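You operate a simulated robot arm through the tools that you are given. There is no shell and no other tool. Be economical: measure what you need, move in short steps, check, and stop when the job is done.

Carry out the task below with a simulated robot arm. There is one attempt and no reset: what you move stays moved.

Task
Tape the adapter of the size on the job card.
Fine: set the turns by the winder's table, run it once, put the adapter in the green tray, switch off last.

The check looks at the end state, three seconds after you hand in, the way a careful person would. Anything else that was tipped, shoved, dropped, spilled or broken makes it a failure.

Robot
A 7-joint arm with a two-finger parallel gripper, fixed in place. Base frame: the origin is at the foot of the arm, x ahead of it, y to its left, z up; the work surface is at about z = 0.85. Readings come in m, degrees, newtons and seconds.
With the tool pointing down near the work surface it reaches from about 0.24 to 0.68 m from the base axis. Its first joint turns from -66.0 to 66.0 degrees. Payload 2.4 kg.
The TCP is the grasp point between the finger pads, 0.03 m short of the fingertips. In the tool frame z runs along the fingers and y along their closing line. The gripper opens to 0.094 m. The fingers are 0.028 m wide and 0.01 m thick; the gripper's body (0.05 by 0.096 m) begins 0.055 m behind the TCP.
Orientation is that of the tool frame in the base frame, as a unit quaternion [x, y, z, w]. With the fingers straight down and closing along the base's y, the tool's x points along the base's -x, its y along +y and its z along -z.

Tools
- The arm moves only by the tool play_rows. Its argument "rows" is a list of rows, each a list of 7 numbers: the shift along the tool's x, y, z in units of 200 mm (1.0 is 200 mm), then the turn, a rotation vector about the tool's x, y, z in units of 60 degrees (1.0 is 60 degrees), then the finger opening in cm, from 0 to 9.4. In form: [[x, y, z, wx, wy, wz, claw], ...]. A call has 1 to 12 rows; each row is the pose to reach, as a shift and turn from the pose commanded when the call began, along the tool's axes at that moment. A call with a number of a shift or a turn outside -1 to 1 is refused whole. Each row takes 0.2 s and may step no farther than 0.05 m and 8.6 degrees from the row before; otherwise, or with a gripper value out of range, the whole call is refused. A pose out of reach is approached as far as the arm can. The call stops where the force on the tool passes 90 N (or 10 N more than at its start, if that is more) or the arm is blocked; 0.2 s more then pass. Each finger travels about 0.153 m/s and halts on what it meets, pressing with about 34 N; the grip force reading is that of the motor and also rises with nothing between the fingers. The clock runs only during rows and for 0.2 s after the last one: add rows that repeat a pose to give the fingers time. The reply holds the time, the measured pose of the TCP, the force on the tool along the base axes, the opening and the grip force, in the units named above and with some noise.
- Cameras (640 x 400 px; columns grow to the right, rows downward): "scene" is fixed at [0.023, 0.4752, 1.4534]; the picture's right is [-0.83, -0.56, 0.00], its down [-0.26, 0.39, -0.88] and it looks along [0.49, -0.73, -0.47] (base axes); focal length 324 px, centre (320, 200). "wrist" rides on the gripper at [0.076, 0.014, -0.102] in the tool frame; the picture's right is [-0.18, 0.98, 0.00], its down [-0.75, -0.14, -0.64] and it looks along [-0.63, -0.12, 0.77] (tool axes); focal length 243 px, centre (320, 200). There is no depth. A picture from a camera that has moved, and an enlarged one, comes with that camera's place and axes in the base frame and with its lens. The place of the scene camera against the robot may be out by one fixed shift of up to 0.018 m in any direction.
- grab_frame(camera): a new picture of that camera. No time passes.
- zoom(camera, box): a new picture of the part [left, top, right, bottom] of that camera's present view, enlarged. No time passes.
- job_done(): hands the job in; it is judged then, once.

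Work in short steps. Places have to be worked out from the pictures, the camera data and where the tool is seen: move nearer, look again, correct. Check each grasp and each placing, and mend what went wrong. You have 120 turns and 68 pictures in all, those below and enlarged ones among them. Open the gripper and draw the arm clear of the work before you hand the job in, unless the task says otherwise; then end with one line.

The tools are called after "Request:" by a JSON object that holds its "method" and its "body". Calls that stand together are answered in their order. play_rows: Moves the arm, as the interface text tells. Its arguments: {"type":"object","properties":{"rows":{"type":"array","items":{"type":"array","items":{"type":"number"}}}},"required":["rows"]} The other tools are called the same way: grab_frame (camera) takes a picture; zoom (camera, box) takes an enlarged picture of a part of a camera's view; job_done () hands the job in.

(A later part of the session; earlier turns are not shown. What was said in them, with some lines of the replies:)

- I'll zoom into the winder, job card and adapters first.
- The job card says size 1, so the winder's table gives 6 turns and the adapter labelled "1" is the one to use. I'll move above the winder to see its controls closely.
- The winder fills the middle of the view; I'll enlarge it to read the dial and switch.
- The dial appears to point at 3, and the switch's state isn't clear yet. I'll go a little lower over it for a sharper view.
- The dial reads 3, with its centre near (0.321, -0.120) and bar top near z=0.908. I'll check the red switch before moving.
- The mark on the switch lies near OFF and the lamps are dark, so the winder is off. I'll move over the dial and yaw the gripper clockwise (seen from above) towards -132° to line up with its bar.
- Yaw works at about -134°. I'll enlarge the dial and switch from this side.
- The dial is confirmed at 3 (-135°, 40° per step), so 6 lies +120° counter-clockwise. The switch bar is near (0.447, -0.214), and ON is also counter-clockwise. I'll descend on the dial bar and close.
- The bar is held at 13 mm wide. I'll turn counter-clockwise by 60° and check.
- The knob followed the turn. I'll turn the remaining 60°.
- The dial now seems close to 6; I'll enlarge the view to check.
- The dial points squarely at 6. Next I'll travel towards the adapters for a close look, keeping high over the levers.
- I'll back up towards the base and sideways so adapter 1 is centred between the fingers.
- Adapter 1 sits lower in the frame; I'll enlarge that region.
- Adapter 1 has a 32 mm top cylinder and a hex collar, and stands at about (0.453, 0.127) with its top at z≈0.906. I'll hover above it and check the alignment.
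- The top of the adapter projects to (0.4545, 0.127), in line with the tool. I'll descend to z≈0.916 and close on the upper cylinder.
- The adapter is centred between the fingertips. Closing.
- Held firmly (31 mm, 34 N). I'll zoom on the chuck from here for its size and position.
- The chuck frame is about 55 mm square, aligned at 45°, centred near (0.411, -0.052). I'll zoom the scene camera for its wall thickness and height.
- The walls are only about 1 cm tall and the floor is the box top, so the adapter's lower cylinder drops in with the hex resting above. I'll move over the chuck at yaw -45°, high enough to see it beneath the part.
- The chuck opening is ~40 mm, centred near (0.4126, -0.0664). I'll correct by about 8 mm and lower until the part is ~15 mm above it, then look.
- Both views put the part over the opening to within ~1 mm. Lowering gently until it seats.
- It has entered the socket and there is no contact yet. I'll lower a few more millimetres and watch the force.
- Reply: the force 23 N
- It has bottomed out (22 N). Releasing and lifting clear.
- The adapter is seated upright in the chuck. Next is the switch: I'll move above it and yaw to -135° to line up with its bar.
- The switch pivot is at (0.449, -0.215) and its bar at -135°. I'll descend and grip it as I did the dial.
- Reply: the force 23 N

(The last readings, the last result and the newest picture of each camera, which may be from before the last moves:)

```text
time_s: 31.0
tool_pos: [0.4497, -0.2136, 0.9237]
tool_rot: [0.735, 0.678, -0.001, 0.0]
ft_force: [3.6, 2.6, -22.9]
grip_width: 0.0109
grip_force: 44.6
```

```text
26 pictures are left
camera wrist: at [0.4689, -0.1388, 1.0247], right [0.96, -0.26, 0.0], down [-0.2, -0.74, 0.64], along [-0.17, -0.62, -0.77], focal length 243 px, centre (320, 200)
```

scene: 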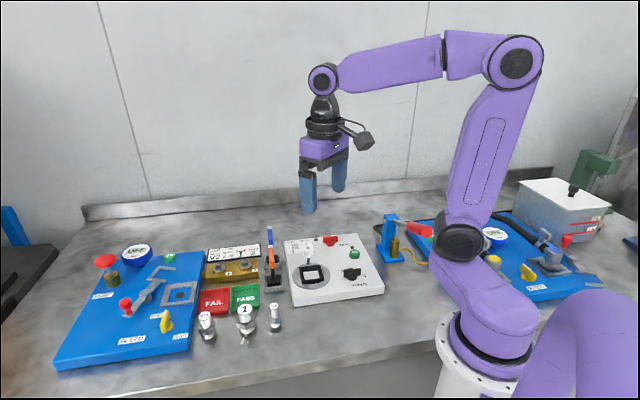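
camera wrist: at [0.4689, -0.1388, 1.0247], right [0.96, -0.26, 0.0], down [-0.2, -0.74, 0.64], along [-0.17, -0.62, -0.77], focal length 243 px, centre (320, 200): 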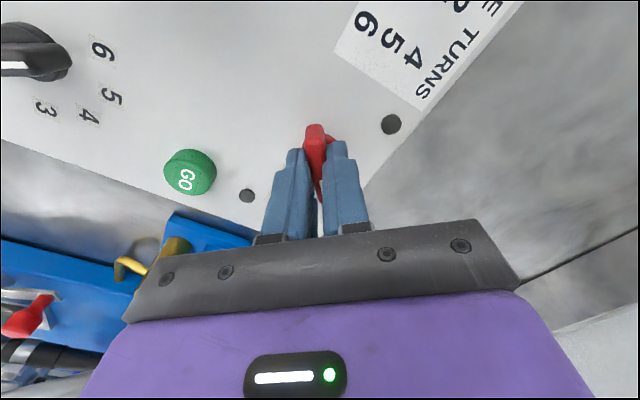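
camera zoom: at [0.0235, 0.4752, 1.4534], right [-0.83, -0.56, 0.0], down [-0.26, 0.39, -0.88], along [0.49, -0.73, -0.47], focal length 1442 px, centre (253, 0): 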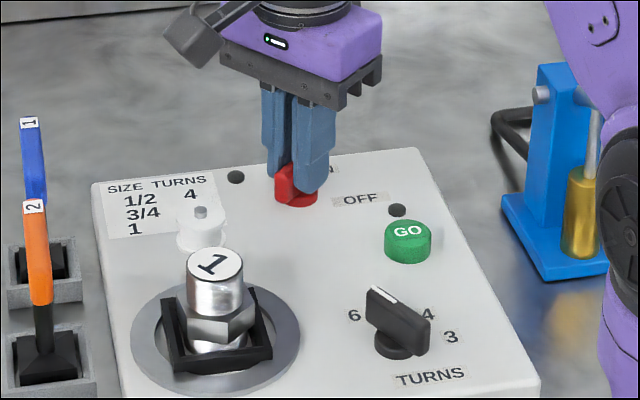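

The switch has turned 40° and the lamps are still dark. I'll continue another 20°.

Request:
{"method": "play_rows", "body": {"rows": [[0, 0, 0, 0, 0, -0.1, 0.8], [0, 0, 0, 0, 0, -0.2, 0.8], [0, 0, 0, 0, 0, -0.33, 0.8]]}}

Request:
{"method": "grab_frame", "body": {"camera": "wrist"}}

```text
time_s: 31.8
tool_pos: [0.4485, -0.2145, 0.9222]
tool_rot: [0.609, 0.793, 0.0, -0.002]
ft_force: [0.3, 5.1, -25.3]
grip_width: 0.0108
grip_force: 44.0
```

```text
25 pictures are left
camera wrist: at [0.442, -0.1364, 1.0249], right [1.0, 0.08, 0.0], down [0.06, -0.77, 0.64], along [0.05, -0.64, -0.77], focal length 243 px, centre (320, 200)
```

wrist: 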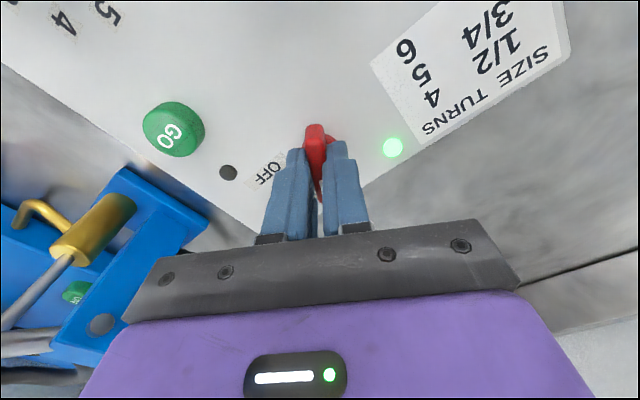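

The power lamp is lit green, so the switch is ON. I'll release, lift, and locate the GO button.

Request:
{"method": "play_rows", "body": {"rows": [[0, 0, 0, 0, 0, 0, 2], [0, 0, 0, 0, 0, 0, 4], [0, 0, -0.15, 0, 0, 0, 4], [0, 0, -0.35, 0, 0, 0, 4], [0, 0, -0.5, 0, 0, 0, 4]]}}

Request:
{"method": "zoom", "body": {"camera": "wrist", "box": [200, 60, 400, 210]}}

Request:
{"method": "zoom", "body": {"camera": "scene", "box": [280, 200, 390, 290]}}

```text
time_s: 33.0
tool_pos: [0.4497, -0.2136, 1.0236]
tool_rot: [0.608, 0.794, 0.0, -0.001]
ft_force: [-0.6, 0.2, -0.1]
grip_width: 0.0401
grip_force: 0.0
```

```text
2.67 times, centred on (300, 135) of wrist
camera zoom: at [0.4431, -0.1358, 1.1259], right [1.0, 0.08, 0.0], down [0.06, -0.76, 0.64], along [0.05, -0.64, -0.77], focal length 647 px, centre (373, 373)
```

zoom: 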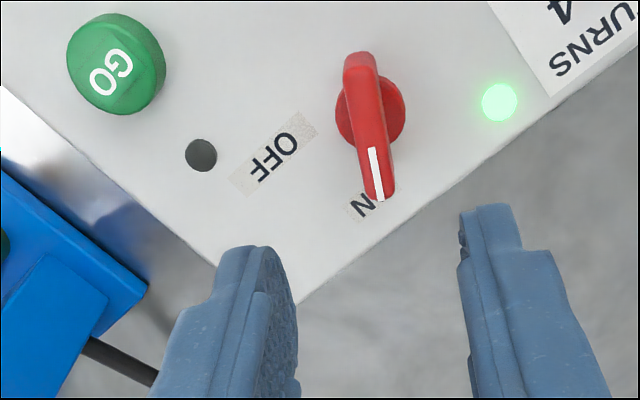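

```text
4.44 times, centred on (335, 245) of scene
camera zoom: at [0.023, 0.4752, 1.4534], right [-0.83, -0.56, 0.0], down [-0.26, 0.39, -0.88], along [0.49, -0.73, -0.47], focal length 1442 px, centre (253, 0)
```

zoom: 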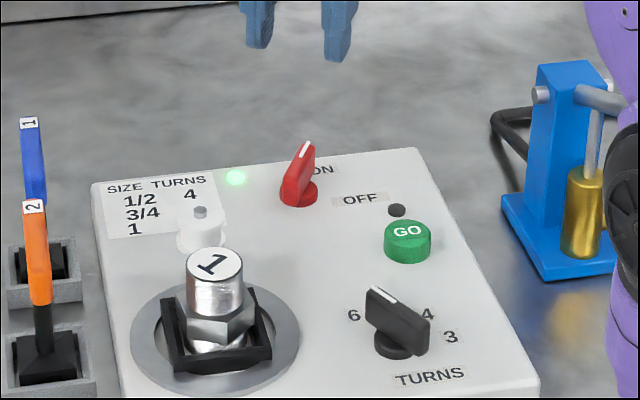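

The switch is ON and the lamp is lit. GO is at about (0.361, -0.202) with its top near z≈0.895. I'll close the fingers and move over it, stopping 15 mm above.

Request:
{"method": "play_rows", "body": {"rows": [[0.057, -0.138, 0, 0, 0, 0, 2], [0.114, -0.276, 0, 0, 0, 0, 0], [0.171, -0.415, 0.1, 0, 0, 0, 0], [0.171, -0.415, 0.27, 0, 0, 0, 0], [0.171, -0.415, 0.42, 0, 0, 0, 0], [0.171, -0.415, 0.42, 0, 0, 0, 0]]}}

Request:
{"method": "zoom", "body": {"camera": "wrist", "box": [240, 80, 400, 200]}}

Request:
{"method": "zoom", "body": {"camera": "scene", "box": [300, 200, 400, 290]}}

```text
time_s: 34.4
tool_pos: [0.3603, -0.2038, 0.9388]
tool_rot: [0.609, 0.793, 0.0, 0.0]
ft_force: [0.3, 0.1, 0.1]
grip_width: 0.0
grip_force: 32.9
```

```text
3.33 times, centred on (320, 140) of wrist
camera zoom: at [0.3529, -0.1253, 1.0414], right [1.0, 0.08, 0.0], down [0.06, -0.76, 0.64], along [0.05, -0.64, -0.77], focal length 809 px, centre (320, 400)
```

zoom: 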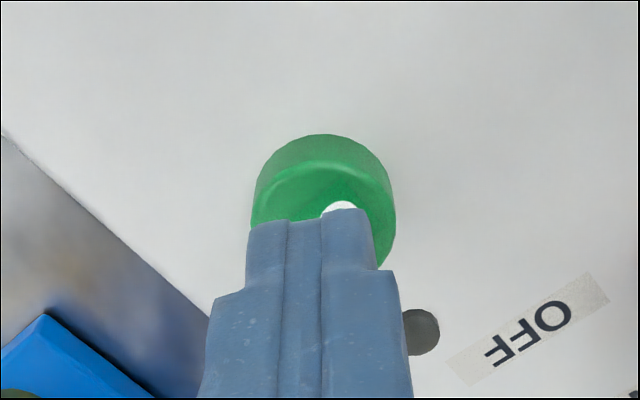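

```text
4.44 times, centred on (350, 245) of scene
camera zoom: at [0.023, 0.4752, 1.4534], right [-0.83, -0.56, 0.0], down [-0.26, 0.39, -0.88], along [0.49, -0.73, -0.47], focal length 1442 px, centre (187, 0)
```

zoom: 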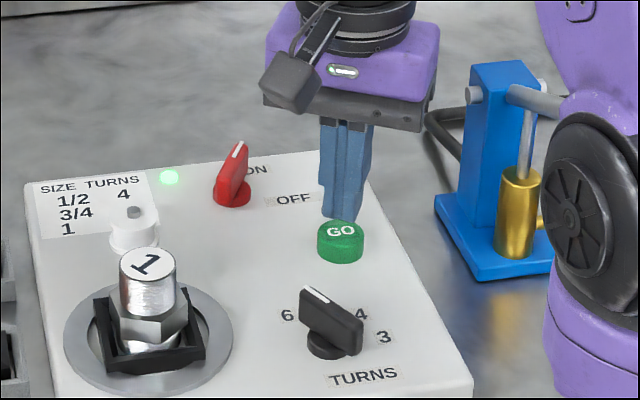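

The tip is almost over the button; I'll shift 5 mm and press slowly in small steps.

Request:
{"method": "play_rows", "body": {"rows": [[0.024, 0, 0.03, 0, 0, 0, 0], [0.024, 0, 0.06, 0, 0, 0, 0], [0.024, 0, 0.075, 0, 0, 0, 0]]}}

```text
time_s: 35.2
tool_pos: [0.3587, -0.1987, 0.925]
tool_rot: [0.607, 0.794, 0.001, 0.001]
ft_force: [0.8, 0.3, 0.5]
grip_width: 0.0001
grip_force: 32.6
```

Request:
{"method": "play_rows", "body": {"rows": [[0, 0, 0.015, 0, 0, 0, 0], [0, 0, 0.025, 0, 0, 0, 0]]}}

Request:
{"method": "zoom", "body": {"camera": "scene", "box": [280, 200, 390, 290]}}

```text
time_s: 35.8
tool_pos: [0.3585, -0.1987, 0.9198]
tool_rot: [0.609, 0.794, 0.0, 0.0]
ft_force: [0.3, -0.1, 2.2]
grip_width: 0.0
grip_force: 33.9
```

```text
4.44 times, centred on (335, 245) of scene
camera zoom: at [0.023, 0.4752, 1.4534], right [-0.83, -0.56, 0.0], down [-0.26, 0.39, -0.88], along [0.49, -0.73, -0.47], focal length 1442 px, centre (253, 0)
```

zoom: 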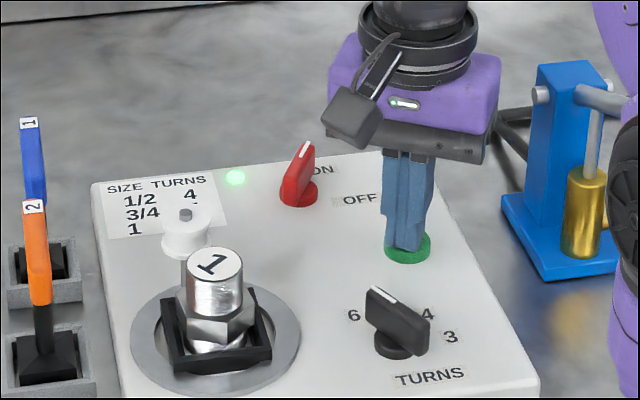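

The spool has moved from its start, so the winder is running. I'll lift off and wait.

Request:
{"method": "play_rows", "body": {"rows": [[0, 0, -0.1, 0, 0, 0, 0], [0, 0, -0.25, 0, 0, 0, 0], [0, 0, -0.45, 0, 0, 0, 0], [0, 0, -0.6, 0, 0, 0, 0], [0, 0, -0.6, 0, 0, 0, 0], [0, 0, -0.6, 0, 0, 0, 0], [0, 0, -0.6, 0, 0, 0, 0], [0, 0, -0.6, 0, 0, 0, 0], [0, 0, -0.6, 0, 0, 0, 0], [0, 0, -0.6, 0, 0, 0, 0], [0, 0, -0.6, 0, 0, 0, 0], [0, 0, -0.6, 0, 0, 0, 0]]}}

Request:
{"method": "zoom", "body": {"camera": "scene", "box": [280, 200, 390, 290]}}

```text
time_s: 38.4
tool_pos: [0.3593, -0.2002, 1.0384]
tool_rot: [0.609, 0.793, 0.0, 0.0]
ft_force: [0.2, -0.1, -0.2]
grip_width: 0.0
grip_force: 33.3
```

```text
4.44 times, centred on (335, 245) of scene
camera zoom: at [0.023, 0.4752, 1.4534], right [-0.83, -0.56, 0.0], down [-0.26, 0.39, -0.88], along [0.49, -0.73, -0.47], focal length 1442 px, centre (253, 0)
```

zoom: 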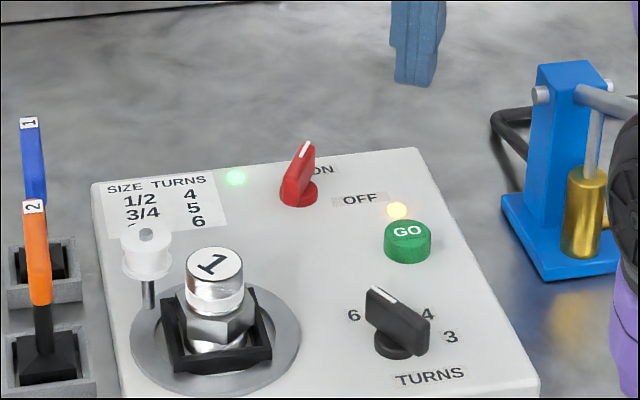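

The yellow running lamp is lit and tape is appearing; the table now clearly shows 6 for size 1. I'll keep waiting.

Request:
{"method": "play_rows", "body": {"rows": [[0, 0, 0, 0, 0, 0, 2], [0, 0, 0, 0, 0, 0, 4], [0, 0, 0, 0, 0, 0, 6], [0, 0, 0, 0, 0, 0, 6], [0, 0, 0, 0, 0, 0, 6], [0, 0, 0, 0, 0, 0, 6], [0, 0, 0, 0, 0, 0, 6], [0, 0, 0, 0, 0, 0, 6], [0, 0, 0, 0, 0, 0, 6], [0, 0, 0, 0, 0, 0, 6], [0, 0, 0, 0, 0, 0, 6], [0, 0, 0, 0, 0, 0, 6]]}}

Request:
{"method": "play_rows", "body": {"rows": [[0, 0, 0, 0, 0, 0, 6], [0, 0, 0, 0, 0, 0, 6], [0, 0, 0, 0, 0, 0, 6], [0, 0, 0, 0, 0, 0, 6], [0, 0, 0, 0, 0, 0, 6], [0, 0, 0, 0, 0, 0, 6], [0, 0, 0, 0, 0, 0, 6], [0, 0, 0, 0, 0, 0, 6], [0, 0, 0, 0, 0, 0, 6], [0, 0, 0, 0, 0, 0, 6], [0, 0, 0, 0, 0, 0, 6], [0, 0, 0, 0, 0, 0, 6]]}}

Request:
{"method": "zoom", "body": {"camera": "scene", "box": [280, 200, 390, 290]}}

```text
time_s: 41.0
tool_pos: [0.3589, -0.1992, 1.0388]
tool_rot: [0.609, 0.793, 0.0, -0.001]
ft_force: [0.6, 0.2, 0.4]
grip_width: 0.06
grip_force: 0.0
```

```text
time_s: 43.6
tool_pos: [0.3591, -0.1984, 1.0391]
tool_rot: [0.609, 0.793, 0.0, -0.001]
ft_force: [0.1, 0.2, 0.2]
grip_width: 0.0599
grip_force: 0.1
```

```text
4.44 times, centred on (335, 245) of scene
camera zoom: at [0.023, 0.4752, 1.4534], right [-0.83, -0.56, 0.0], down [-0.26, 0.39, -0.88], along [0.49, -0.73, -0.47], focal length 1442 px, centre (253, 0)
```

zoom: 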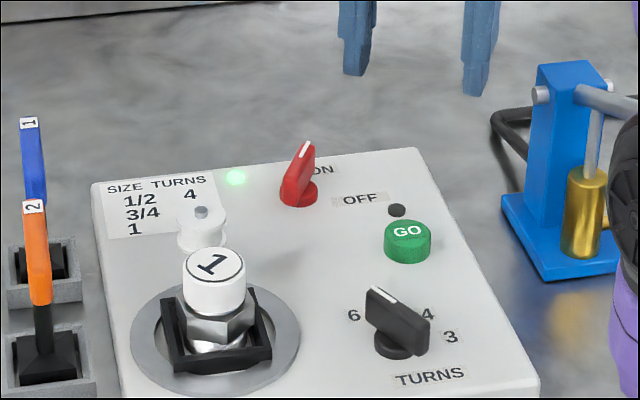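

The run is finished: the running lamp is out, the spool is home and the adapter is taped. I'll return above the adapter at yaw -45°.

Request:
{"method": "play_rows", "body": {"rows": [[0.14, 0.1, 0, 0, 0, -0.12, 6], [0.28, 0.21, 0, 0, 0, -0.25, 6], [0.43, 0.32, 0, 0, 0, -0.38, 6], [0.572, 0.425, 0, 0, 0, -0.5, 6], [0.572, 0.425, 0, 0, 0, -0.5, 6]]}}

Request:
{"method": "grab_frame", "body": {"camera": "wrist"}}

```text
time_s: 44.8
tool_pos: [0.411, -0.0651, 1.0396]
tool_rot: [0.382, 0.924, 0.0, 0.0]
ft_force: [0.3, 0.2, -1.3]
grip_width: 0.0602
grip_force: 0.0
```

```text
17 pictures are left
camera wrist: at [0.3672, -0.0013, 1.142], right [0.82, 0.57, 0.0], down [0.43, -0.63, 0.64], along [0.36, -0.53, -0.77], focal length 243 px, centre (320, 200)
```

wrist: 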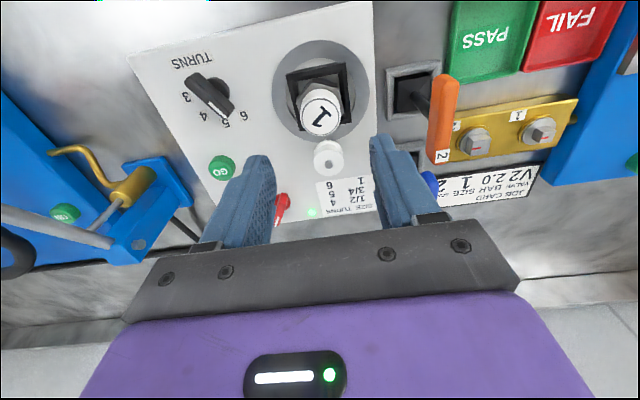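

The adapter is within 4 mm of the tool axis. I'll shift 3 mm, lower onto the upper cylinder and grip.

Request:
{"method": "play_rows", "body": {"rows": [[-0.015, 0, 0.15, 0, 0, 0, 5.5], [-0.015, 0, 0.3, 0, 0, 0, 5.5], [-0.015, 0, 0.4, 0, 0, 0, 5.5], [-0.015, 0, 0.455, 0, 0, 0, 5.5], [-0.015, 0, 0.455, 0, 0, 0, 4], [-0.015, 0, 0.455, 0, 0, 0, 2.5], [-0.015, 0, 0.455, 0, 0, 0, 2.5]]}}

Request:
{"method": "play_rows", "body": {"rows": [[0, 0, -0.05, 0, 0, 0, 2.5], [0, 0, -0.15, 0, 0, 0, 2.5], [0, 0, -0.35, 0, 0, 0, 2.5], [0, 0, -0.5, 0, 0, 0, 2.5], [0, 0, -0.65, 0, 0, 0, 2.5]]}}

Request:
{"method": "grab_frame", "body": {"camera": "wrist"}}

```text
time_s: 46.4
tool_pos: [0.4143, -0.0679, 0.9484]
tool_rot: [0.382, 0.924, 0.0, -0.001]
ft_force: [-0.4, 0.6, 0.2]
grip_width: 0.0308
grip_force: 34.1
```

```text
time_s: 47.6
tool_pos: [0.4142, -0.0694, 1.0785]
tool_rot: [0.382, 0.924, 0.001, 0.0]
ft_force: [0.2, 0.0, -2.5]
grip_width: 0.0313
grip_force: 33.8
```

```text
16 pictures are left
camera wrist: at [0.3693, -0.0042, 1.1814], right [0.83, 0.56, 0.0], down [0.43, -0.63, 0.64], along [0.36, -0.53, -0.77], focal length 243 px, centre (320, 200)
```

wrist: 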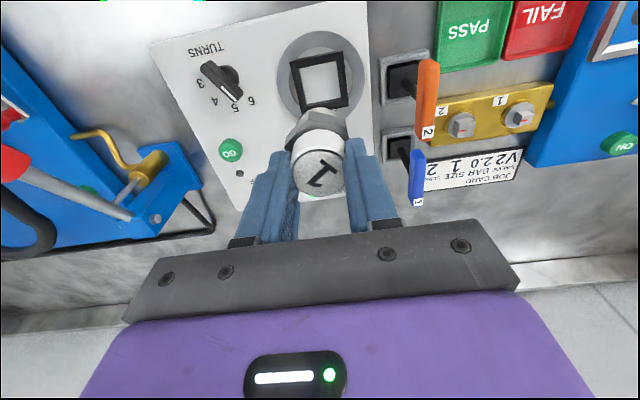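

The taped adapter is held. The green PASS tray is centred near (0.514, 0.073); I'll move above it at the same height and check.

Request:
{"method": "play_rows", "body": {"rows": [[0.03, 0.15, 0, 0, 0, 0, 2.5], [0.06, 0.3, 0, 0, 0, 0, 2.5], [0.09, 0.45, 0, 0, 0, 0, 2.5], [0.11, 0.6, 0, 0, 0, 0, 2.5], [0.13, 0.72, 0, 0, 0, 0, 2.5], [0.144, 0.85, 0, 0, 0, 0, 2.5], [0.144, 0.85, 0, 0, 0, 0, 2.5]]}}

Request:
{"method": "grab_frame", "body": {"camera": "wrist"}}

```text
time_s: 49.2
tool_pos: [0.5141, 0.0727, 1.0766]
tool_rot: [0.382, 0.924, 0.0, 0.0]
ft_force: [0.0, -0.3, -2.6]
grip_width: 0.0308
grip_force: 34.1
```

```text
15 pictures are left
camera wrist: at [0.4691, 0.1371, 1.1802], right [0.83, 0.56, 0.0], down [0.43, -0.63, 0.64], along [0.36, -0.53, -0.77], focal length 243 px, centre (320, 200)
```

wrist: 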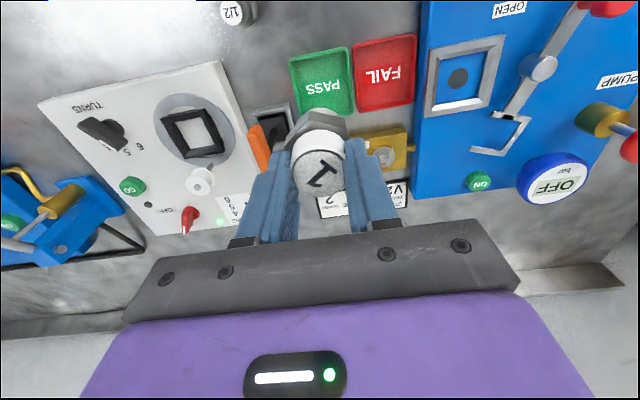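

The tray centre projects to about (0.518, 0.070). I'll shift 5 mm and lower to just above the tray floor.

Request:
{"method": "play_rows", "body": {"rows": [[-0.025, 0, 0.15, 0, 0, 0, 2.5], [-0.025, 0, 0.35, 0, 0, 0, 2.5], [-0.025, 0, 0.55, 0, 0, 0, 2.5], [-0.025, 0, 0.66, 0, 0, 0, 2.5], [-0.025, 0, 0.71, 0, 0, 0, 2.5], [-0.025, 0, 0.71, 0, 0, 0, 2.5]]}}

Request:
{"method": "zoom", "body": {"camera": "scene", "box": [190, 210, 310, 330]}}

```text
time_s: 50.6
tool_pos: [0.5168, 0.0694, 0.9359]
tool_rot: [0.383, 0.924, 0.0, 0.001]
ft_force: [-0.1, 0.4, -2.7]
grip_width: 0.0307
grip_force: 33.8
```

```text
3.33 times, centred on (250, 270) of scene
camera zoom: at [0.0231, 0.4752, 1.4534], right [-0.83, -0.56, 0.0], down [-0.26, 0.39, -0.88], along [0.49, -0.73, -0.47], focal length 1081 px, centre (553, -33)
```

zoom: 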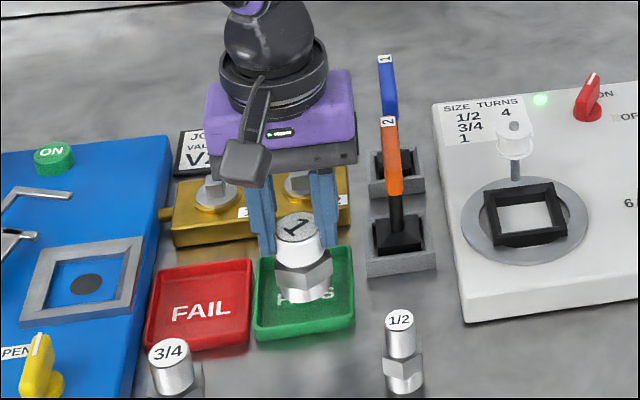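

The part is inside the tray area but ~5 mm off centre; I'll nudge it and lower until contact.

Request:
{"method": "play_rows", "body": {"rows": [[-0.023, 0, 0, 0, 0, 0, 2.5], [-0.023, 0, 0.04, 0, 0, 0, 2.5], [-0.023, 0, 0.06, 0, 0, 0, 2.5], [-0.023, 0, 0.068, 0, 0, 0, 2.5]]}}

```text
time_s: 51.6
tool_pos: [0.5207, 0.0656, 0.9214]
tool_rot: [0.383, 0.924, -0.001, 0.0]
ft_force: [0.8, 0.1, -1.0]
grip_width: 0.0307
grip_force: 34.0
```

Request:
{"method": "play_rows", "body": {"rows": [[0, 0, 0.006, 0, 0, 0, 2.5], [0, 0, 0.01, 0, 0, 0, 2.5]]}}

```text
time_s: 52.2
tool_pos: [0.5219, 0.0644, 0.9193]
tool_rot: [0.383, 0.924, 0.0, 0.0]
ft_force: [0.1, -0.2, -1.3]
grip_width: 0.031
grip_force: 34.6
```

Not yet in contact; going another couple of millimetres down.

Request:
{"method": "play_rows", "body": {"rows": [[0, 0, 0.006, 0, 0, 0, 2.5], [0, 0, 0.01, 0, 0, 0, 2.5]]}}

```text
time_s: 52.8
tool_pos: [0.5207, 0.0647, 0.918]
tool_rot: [0.382, 0.924, 0.001, 0.0]
ft_force: [0.2, 0.5, -2.7]
grip_width: 0.0309
grip_force: 34.3
```

Request:
{"method": "play_rows", "body": {"rows": [[0, 0, 0.005, 0, 0, 0, 2.5], [0, 0, 0.01, 0, 0, 0, 2.5]]}}

Request:
{"method": "zoom", "body": {"camera": "scene", "box": [220, 240, 290, 310]}}

```text
time_s: 53.4
tool_pos: [0.5217, 0.0651, 0.9174]
tool_rot: [0.383, 0.924, 0.0, 0.001]
ft_force: [-6.0, -0.4, 18.4]
grip_width: 0.0308
grip_force: 33.7
```

```text
5.71 times, centred on (255, 275) of scene
camera zoom: at [0.0226, 0.4752, 1.4534], right [-0.83, -0.56, 0.0], down [-0.26, 0.39, -0.88], along [0.49, -0.73, -0.47], focal length 1854 px, centre (691, -229)
```

zoom: 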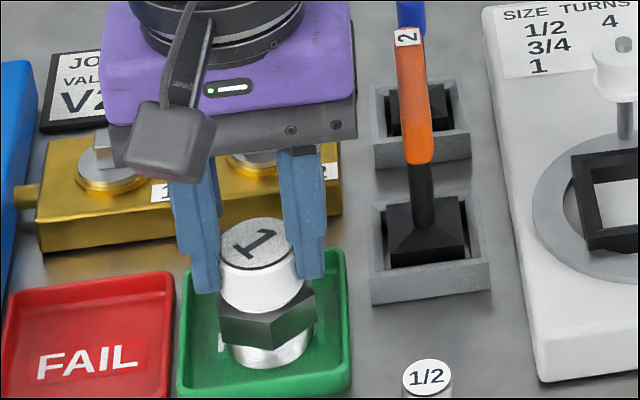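

Contact at 18 N, and it stands on the tray floor. Releasing and rising.

Request:
{"method": "play_rows", "body": {"rows": [[0, 0, -0.006, 0, 0, 0, 3.2], [0, 0, -0.006, 0, 0, 0, 5.0], [0, 0, -0.006, 0, 0, 0, 5.0], [0, 0, -0.2, 0, 0, 0, 5.0], [0, 0, -0.4, 0, 0, 0, 5.0], [0, 0, -0.6, 0, 0, 0, 5.0], [0, 0, -0.75, 0, 0, 0, 5.0]]}}

Request:
{"method": "zoom", "body": {"camera": "scene", "box": [190, 210, 310, 330]}}

```text
time_s: 55.0
tool_pos: [0.5204, 0.0656, 1.0673]
tool_rot: [0.383, 0.924, -0.001, 0.0]
ft_force: [0.1, -0.8, 0.1]
grip_width: 0.0499
grip_force: 0.0
```

```text
3.33 times, centred on (250, 270) of scene
camera zoom: at [0.023, 0.4752, 1.4534], right [-0.83, -0.56, 0.0], down [-0.26, 0.39, -0.88], along [0.49, -0.73, -0.47], focal length 1081 px, centre (553, -33)
```

zoom: 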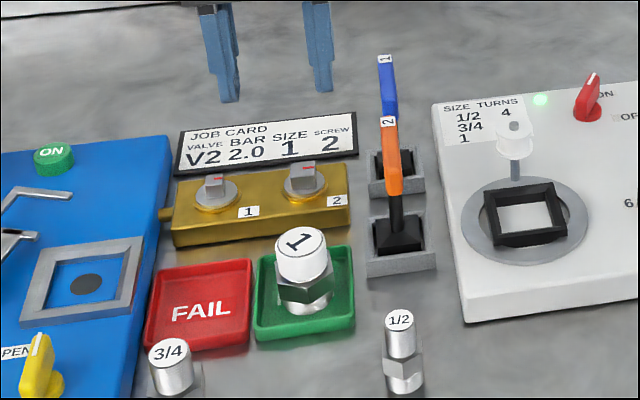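

The taped adapter stands in the green tray. Last, I'll go back to the switch (pivot 0.449, -0.215, bar at -75°) to turn it off.

Request:
{"method": "play_rows", "body": {"rows": [[-0.12, -0.15, 0, 0, 0, 0, 5], [-0.24, -0.3, 0, 0, 0, 0, 5], [-0.36, -0.45, 0, 0, 0, 0, 5], [-0.42, -0.62, 0, 0, 0, 0, 5]]}}

Request:
{"method": "play_rows", "body": {"rows": [[-0.08, -0.15, 0, 0, 0, 0.12, 5], [-0.16, -0.3, 0, 0, 0, 0.25, 5], [-0.24, -0.45, 0, 0, 0, 0.38, 5], [-0.32, -0.62, 0, 0, 0, 0.5, 5], [-0.32, -0.62, 0, 0, 0, 0.5, 5]]}}

Request:
{"method": "zoom", "body": {"camera": "wrist", "box": [220, 40, 420, 200]}}

```text
time_s: 56.0
tool_pos: [0.4921, -0.0827, 1.0667]
tool_rot: [0.382, 0.924, 0.0, 0.001]
ft_force: [-0.4, 1.4, 0.4]
grip_width: 0.0498
grip_force: 0.1
```

```text
time_s: 57.2
tool_pos: [0.4493, -0.2144, 1.0665]
tool_rot: [0.61, 0.792, 0.0, -0.001]
ft_force: [0.7, -0.1, -0.1]
grip_width: 0.0503
grip_force: 0.1
```

```text
2.50 times, centred on (320, 120) of wrist
camera zoom: at [0.4429, -0.1365, 1.1686], right [1.0, 0.07, 0.0], down [0.06, -0.76, 0.64], along [0.05, -0.64, -0.77], focal length 606 px, centre (320, 400)
```

zoom: 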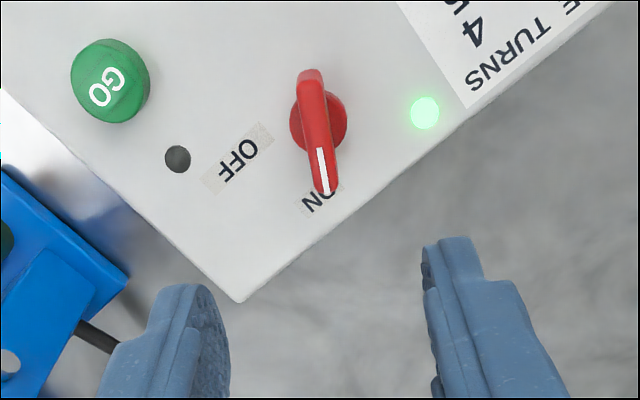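

Aligned with the bar. I'll descend, grip and turn back 60° clockwise.

Request:
{"method": "play_rows", "body": {"rows": [[0, 0, 0.2, 0, 0, 0, 5], [0, 0, 0.4, 0, 0, 0, 5], [0, 0, 0.58, 0, 0, 0, 5], [0, 0, 0.715, 0, 0, 0, 5], [0, 0, 0.715, 0, 0, 0, 3], [0, 0, 0.715, 0, 0, 0, 0.8], [0, 0, 0.715, 0, 0, 0, 0.8]]}}

Request:
{"method": "play_rows", "body": {"rows": [[0, 0, 0, 0, 0, 0.1, 0.8], [0, 0, 0, 0, 0, 0.22, 0.8], [0, 0, 0, 0, 0, 0.34, 0.8], [0, 0, 0, 0, 0, 0.46, 0.8], [0, 0, 0, 0, 0, 0.58, 0.8], [0, 0, 0, 0, 0, 0.7, 0.8], [0, 0, 0, 0, 0, 0.82, 0.8], [0, 0, 0, 0, 0, 0.92, 0.8], [0, 0, 0, 0, 0, 1, 0.8], [0, 0, 0, 0, 0, 1, 0.8]]}}

Request:
{"method": "play_rows", "body": {"rows": [[0, 0, 0, 0, 0, 0, 2], [0, 0, 0, 0, 0, 0, 4], [0, 0, -0.15, 0, 0, 0, 4], [0, 0, -0.35, 0, 0, 0, 4], [0, 0, -0.55, 0, 0, 0, 4], [0, 0, -0.75, 0, 0, 0, 4]]}}

Request:
{"method": "grab_frame", "body": {"camera": "wrist"}}

Request:
{"method": "grab_frame", "body": {"camera": "scene"}}

```text
time_s: 58.8
tool_pos: [0.4486, -0.2144, 0.9225]
tool_rot: [0.609, 0.793, 0.0, -0.002]
ft_force: [-8.2, -1.9, -1.3]
grip_width: 0.0108
grip_force: 44.4
```

```text
time_s: 61.0
tool_pos: [0.45, -0.2142, 0.9228]
tool_rot: [0.924, 0.382, 0.0, 0.001]
ft_force: [1.0, -11.4, -34.9]
grip_width: 0.0107
grip_force: 44.8
```

```text
time_s: 62.4
tool_pos: [0.4488, -0.2147, 1.0738]
tool_rot: [0.924, 0.383, -0.001, 0.0]
ft_force: [-0.6, -0.6, 0.5]
grip_width: 0.0398
grip_force: 0.0
```

```text
10 pictures are left
camera wrist: at [0.5116, -0.1695, 1.1757], right [0.56, -0.83, 0.0], down [-0.63, -0.43, 0.64], along [-0.53, -0.36, -0.77], focal length 243 px, centre (320, 200)
```

wrist: 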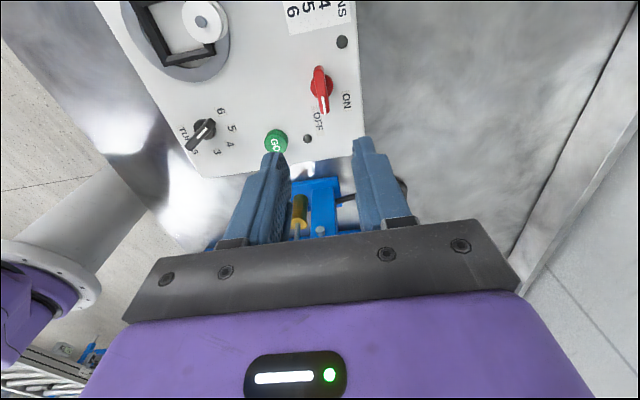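

```text
9 pictures are left
```

scene: 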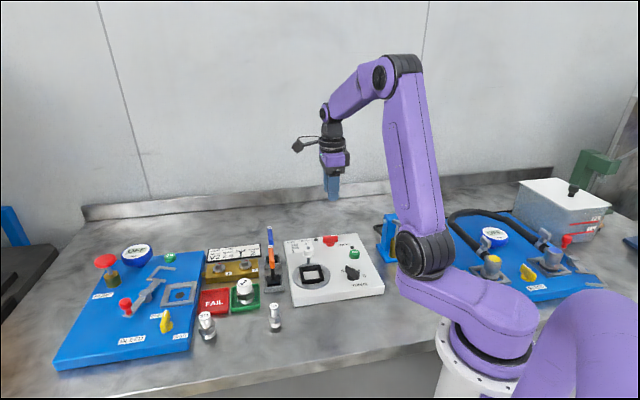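

The switch is OFF with its lamp dark. I'll draw the arm away to check nothing else was disturbed, especially the red-handled lever near the elbow.

Request:
{"method": "play_rows", "body": {"rows": [[0, -0.1, -0.2, 0, 0, 0, 4], [0, -0.3, -0.4, 0, 0, 0, 4], [0, -0.5, -0.5, 0, 0, -0.1, 4], [0, -0.7, -0.5, 0, 0, -0.2, 4], [0, -0.9, -0.5, 0, 0, -0.3, 4]]}}

Request:
{"method": "grab_frame", "body": {"camera": "scene"}}

Request:
{"method": "zoom", "body": {"camera": "scene", "box": [280, 200, 400, 300]}}

```text
refused: row 2 steps farther than a row can; nothing moved
```

```text
8 pictures are left
```

scene: 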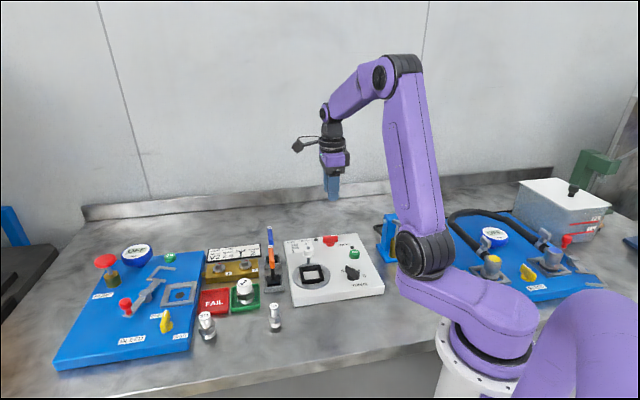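

```text
4.00 times, centred on (340, 250) of scene
camera zoom: at [0.023, 0.4752, 1.4534], right [-0.83, -0.56, 0.0], down [-0.26, 0.39, -0.88], along [0.49, -0.73, -0.47], focal length 1298 px, centre (240, 0)
```

zoom: 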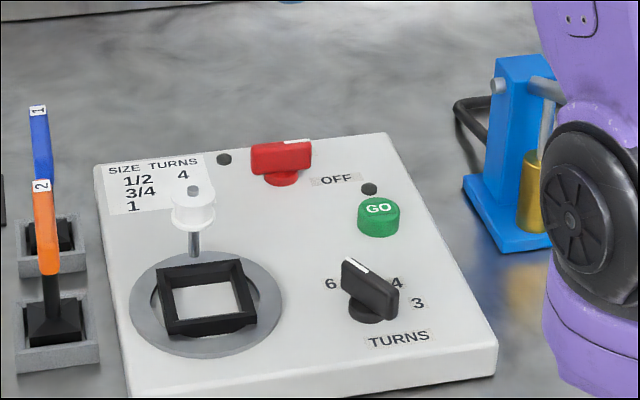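

Winder state is good. My retreat call had too large a step; I'll redo it with smaller ones.

Request:
{"method": "play_rows", "body": {"rows": [[0, -0.05, -0.2, 0, 0, 0, 4], [0.05, -0.22, -0.35, 0, 0, 0, 4], [0.1, -0.4, -0.45, 0, 0, 0, 4], [0.15, -0.58, -0.5, 0, 0, 0, 4], [0.2, -0.76, -0.5, 0, 0, 0, 4], [0.25, -0.94, -0.5, 0, 0, 0, 4]]}}

Request:
{"method": "grab_frame", "body": {"camera": "scene"}}

Request:
{"method": "zoom", "body": {"camera": "scene", "box": [370, 190, 470, 290]}}

```text
time_s: 63.8
tool_pos: [0.3512, -0.0458, 1.1728]
tool_rot: [0.924, 0.382, 0.0, 0.0]
ft_force: [0.3, 0.4, 0.5]
grip_width: 0.0403
grip_force: 0.1
```

```text
6 pictures are left
```

scene: 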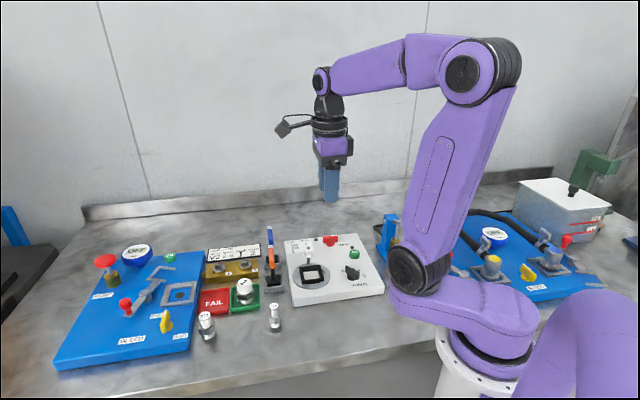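

```text
4.00 times, centred on (420, 240) of scene
camera zoom: at [0.023, 0.4752, 1.4534], right [-0.83, -0.56, 0.0], down [-0.26, 0.39, -0.88], along [0.49, -0.73, -0.47], focal length 1298 px, centre (-80, 40)
```

zoom: 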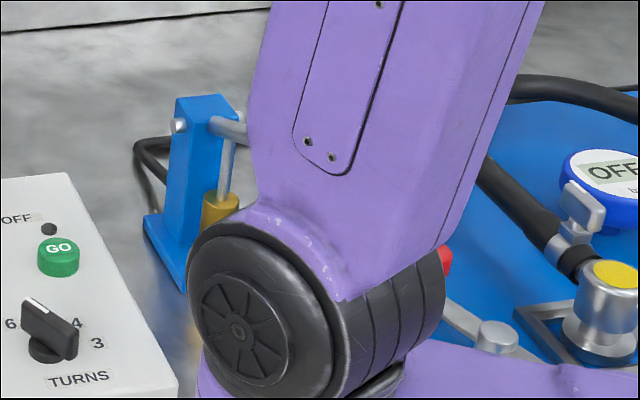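

The adapter is taped and standing in the green tray, the switch is off, the arm is clear, and nothing visible was disturbed. Handing in.

Request:
{"method": "job_done", "body": {}}

```text
The job is handed in.
```

I taped the size 1 adapter in a single run at 6 turns, stood it in the green tray, switched the winder off last and drew the arm clear. The arm partly hid the red-handled lever in the final picture, but the part I could see looked undisturbed.
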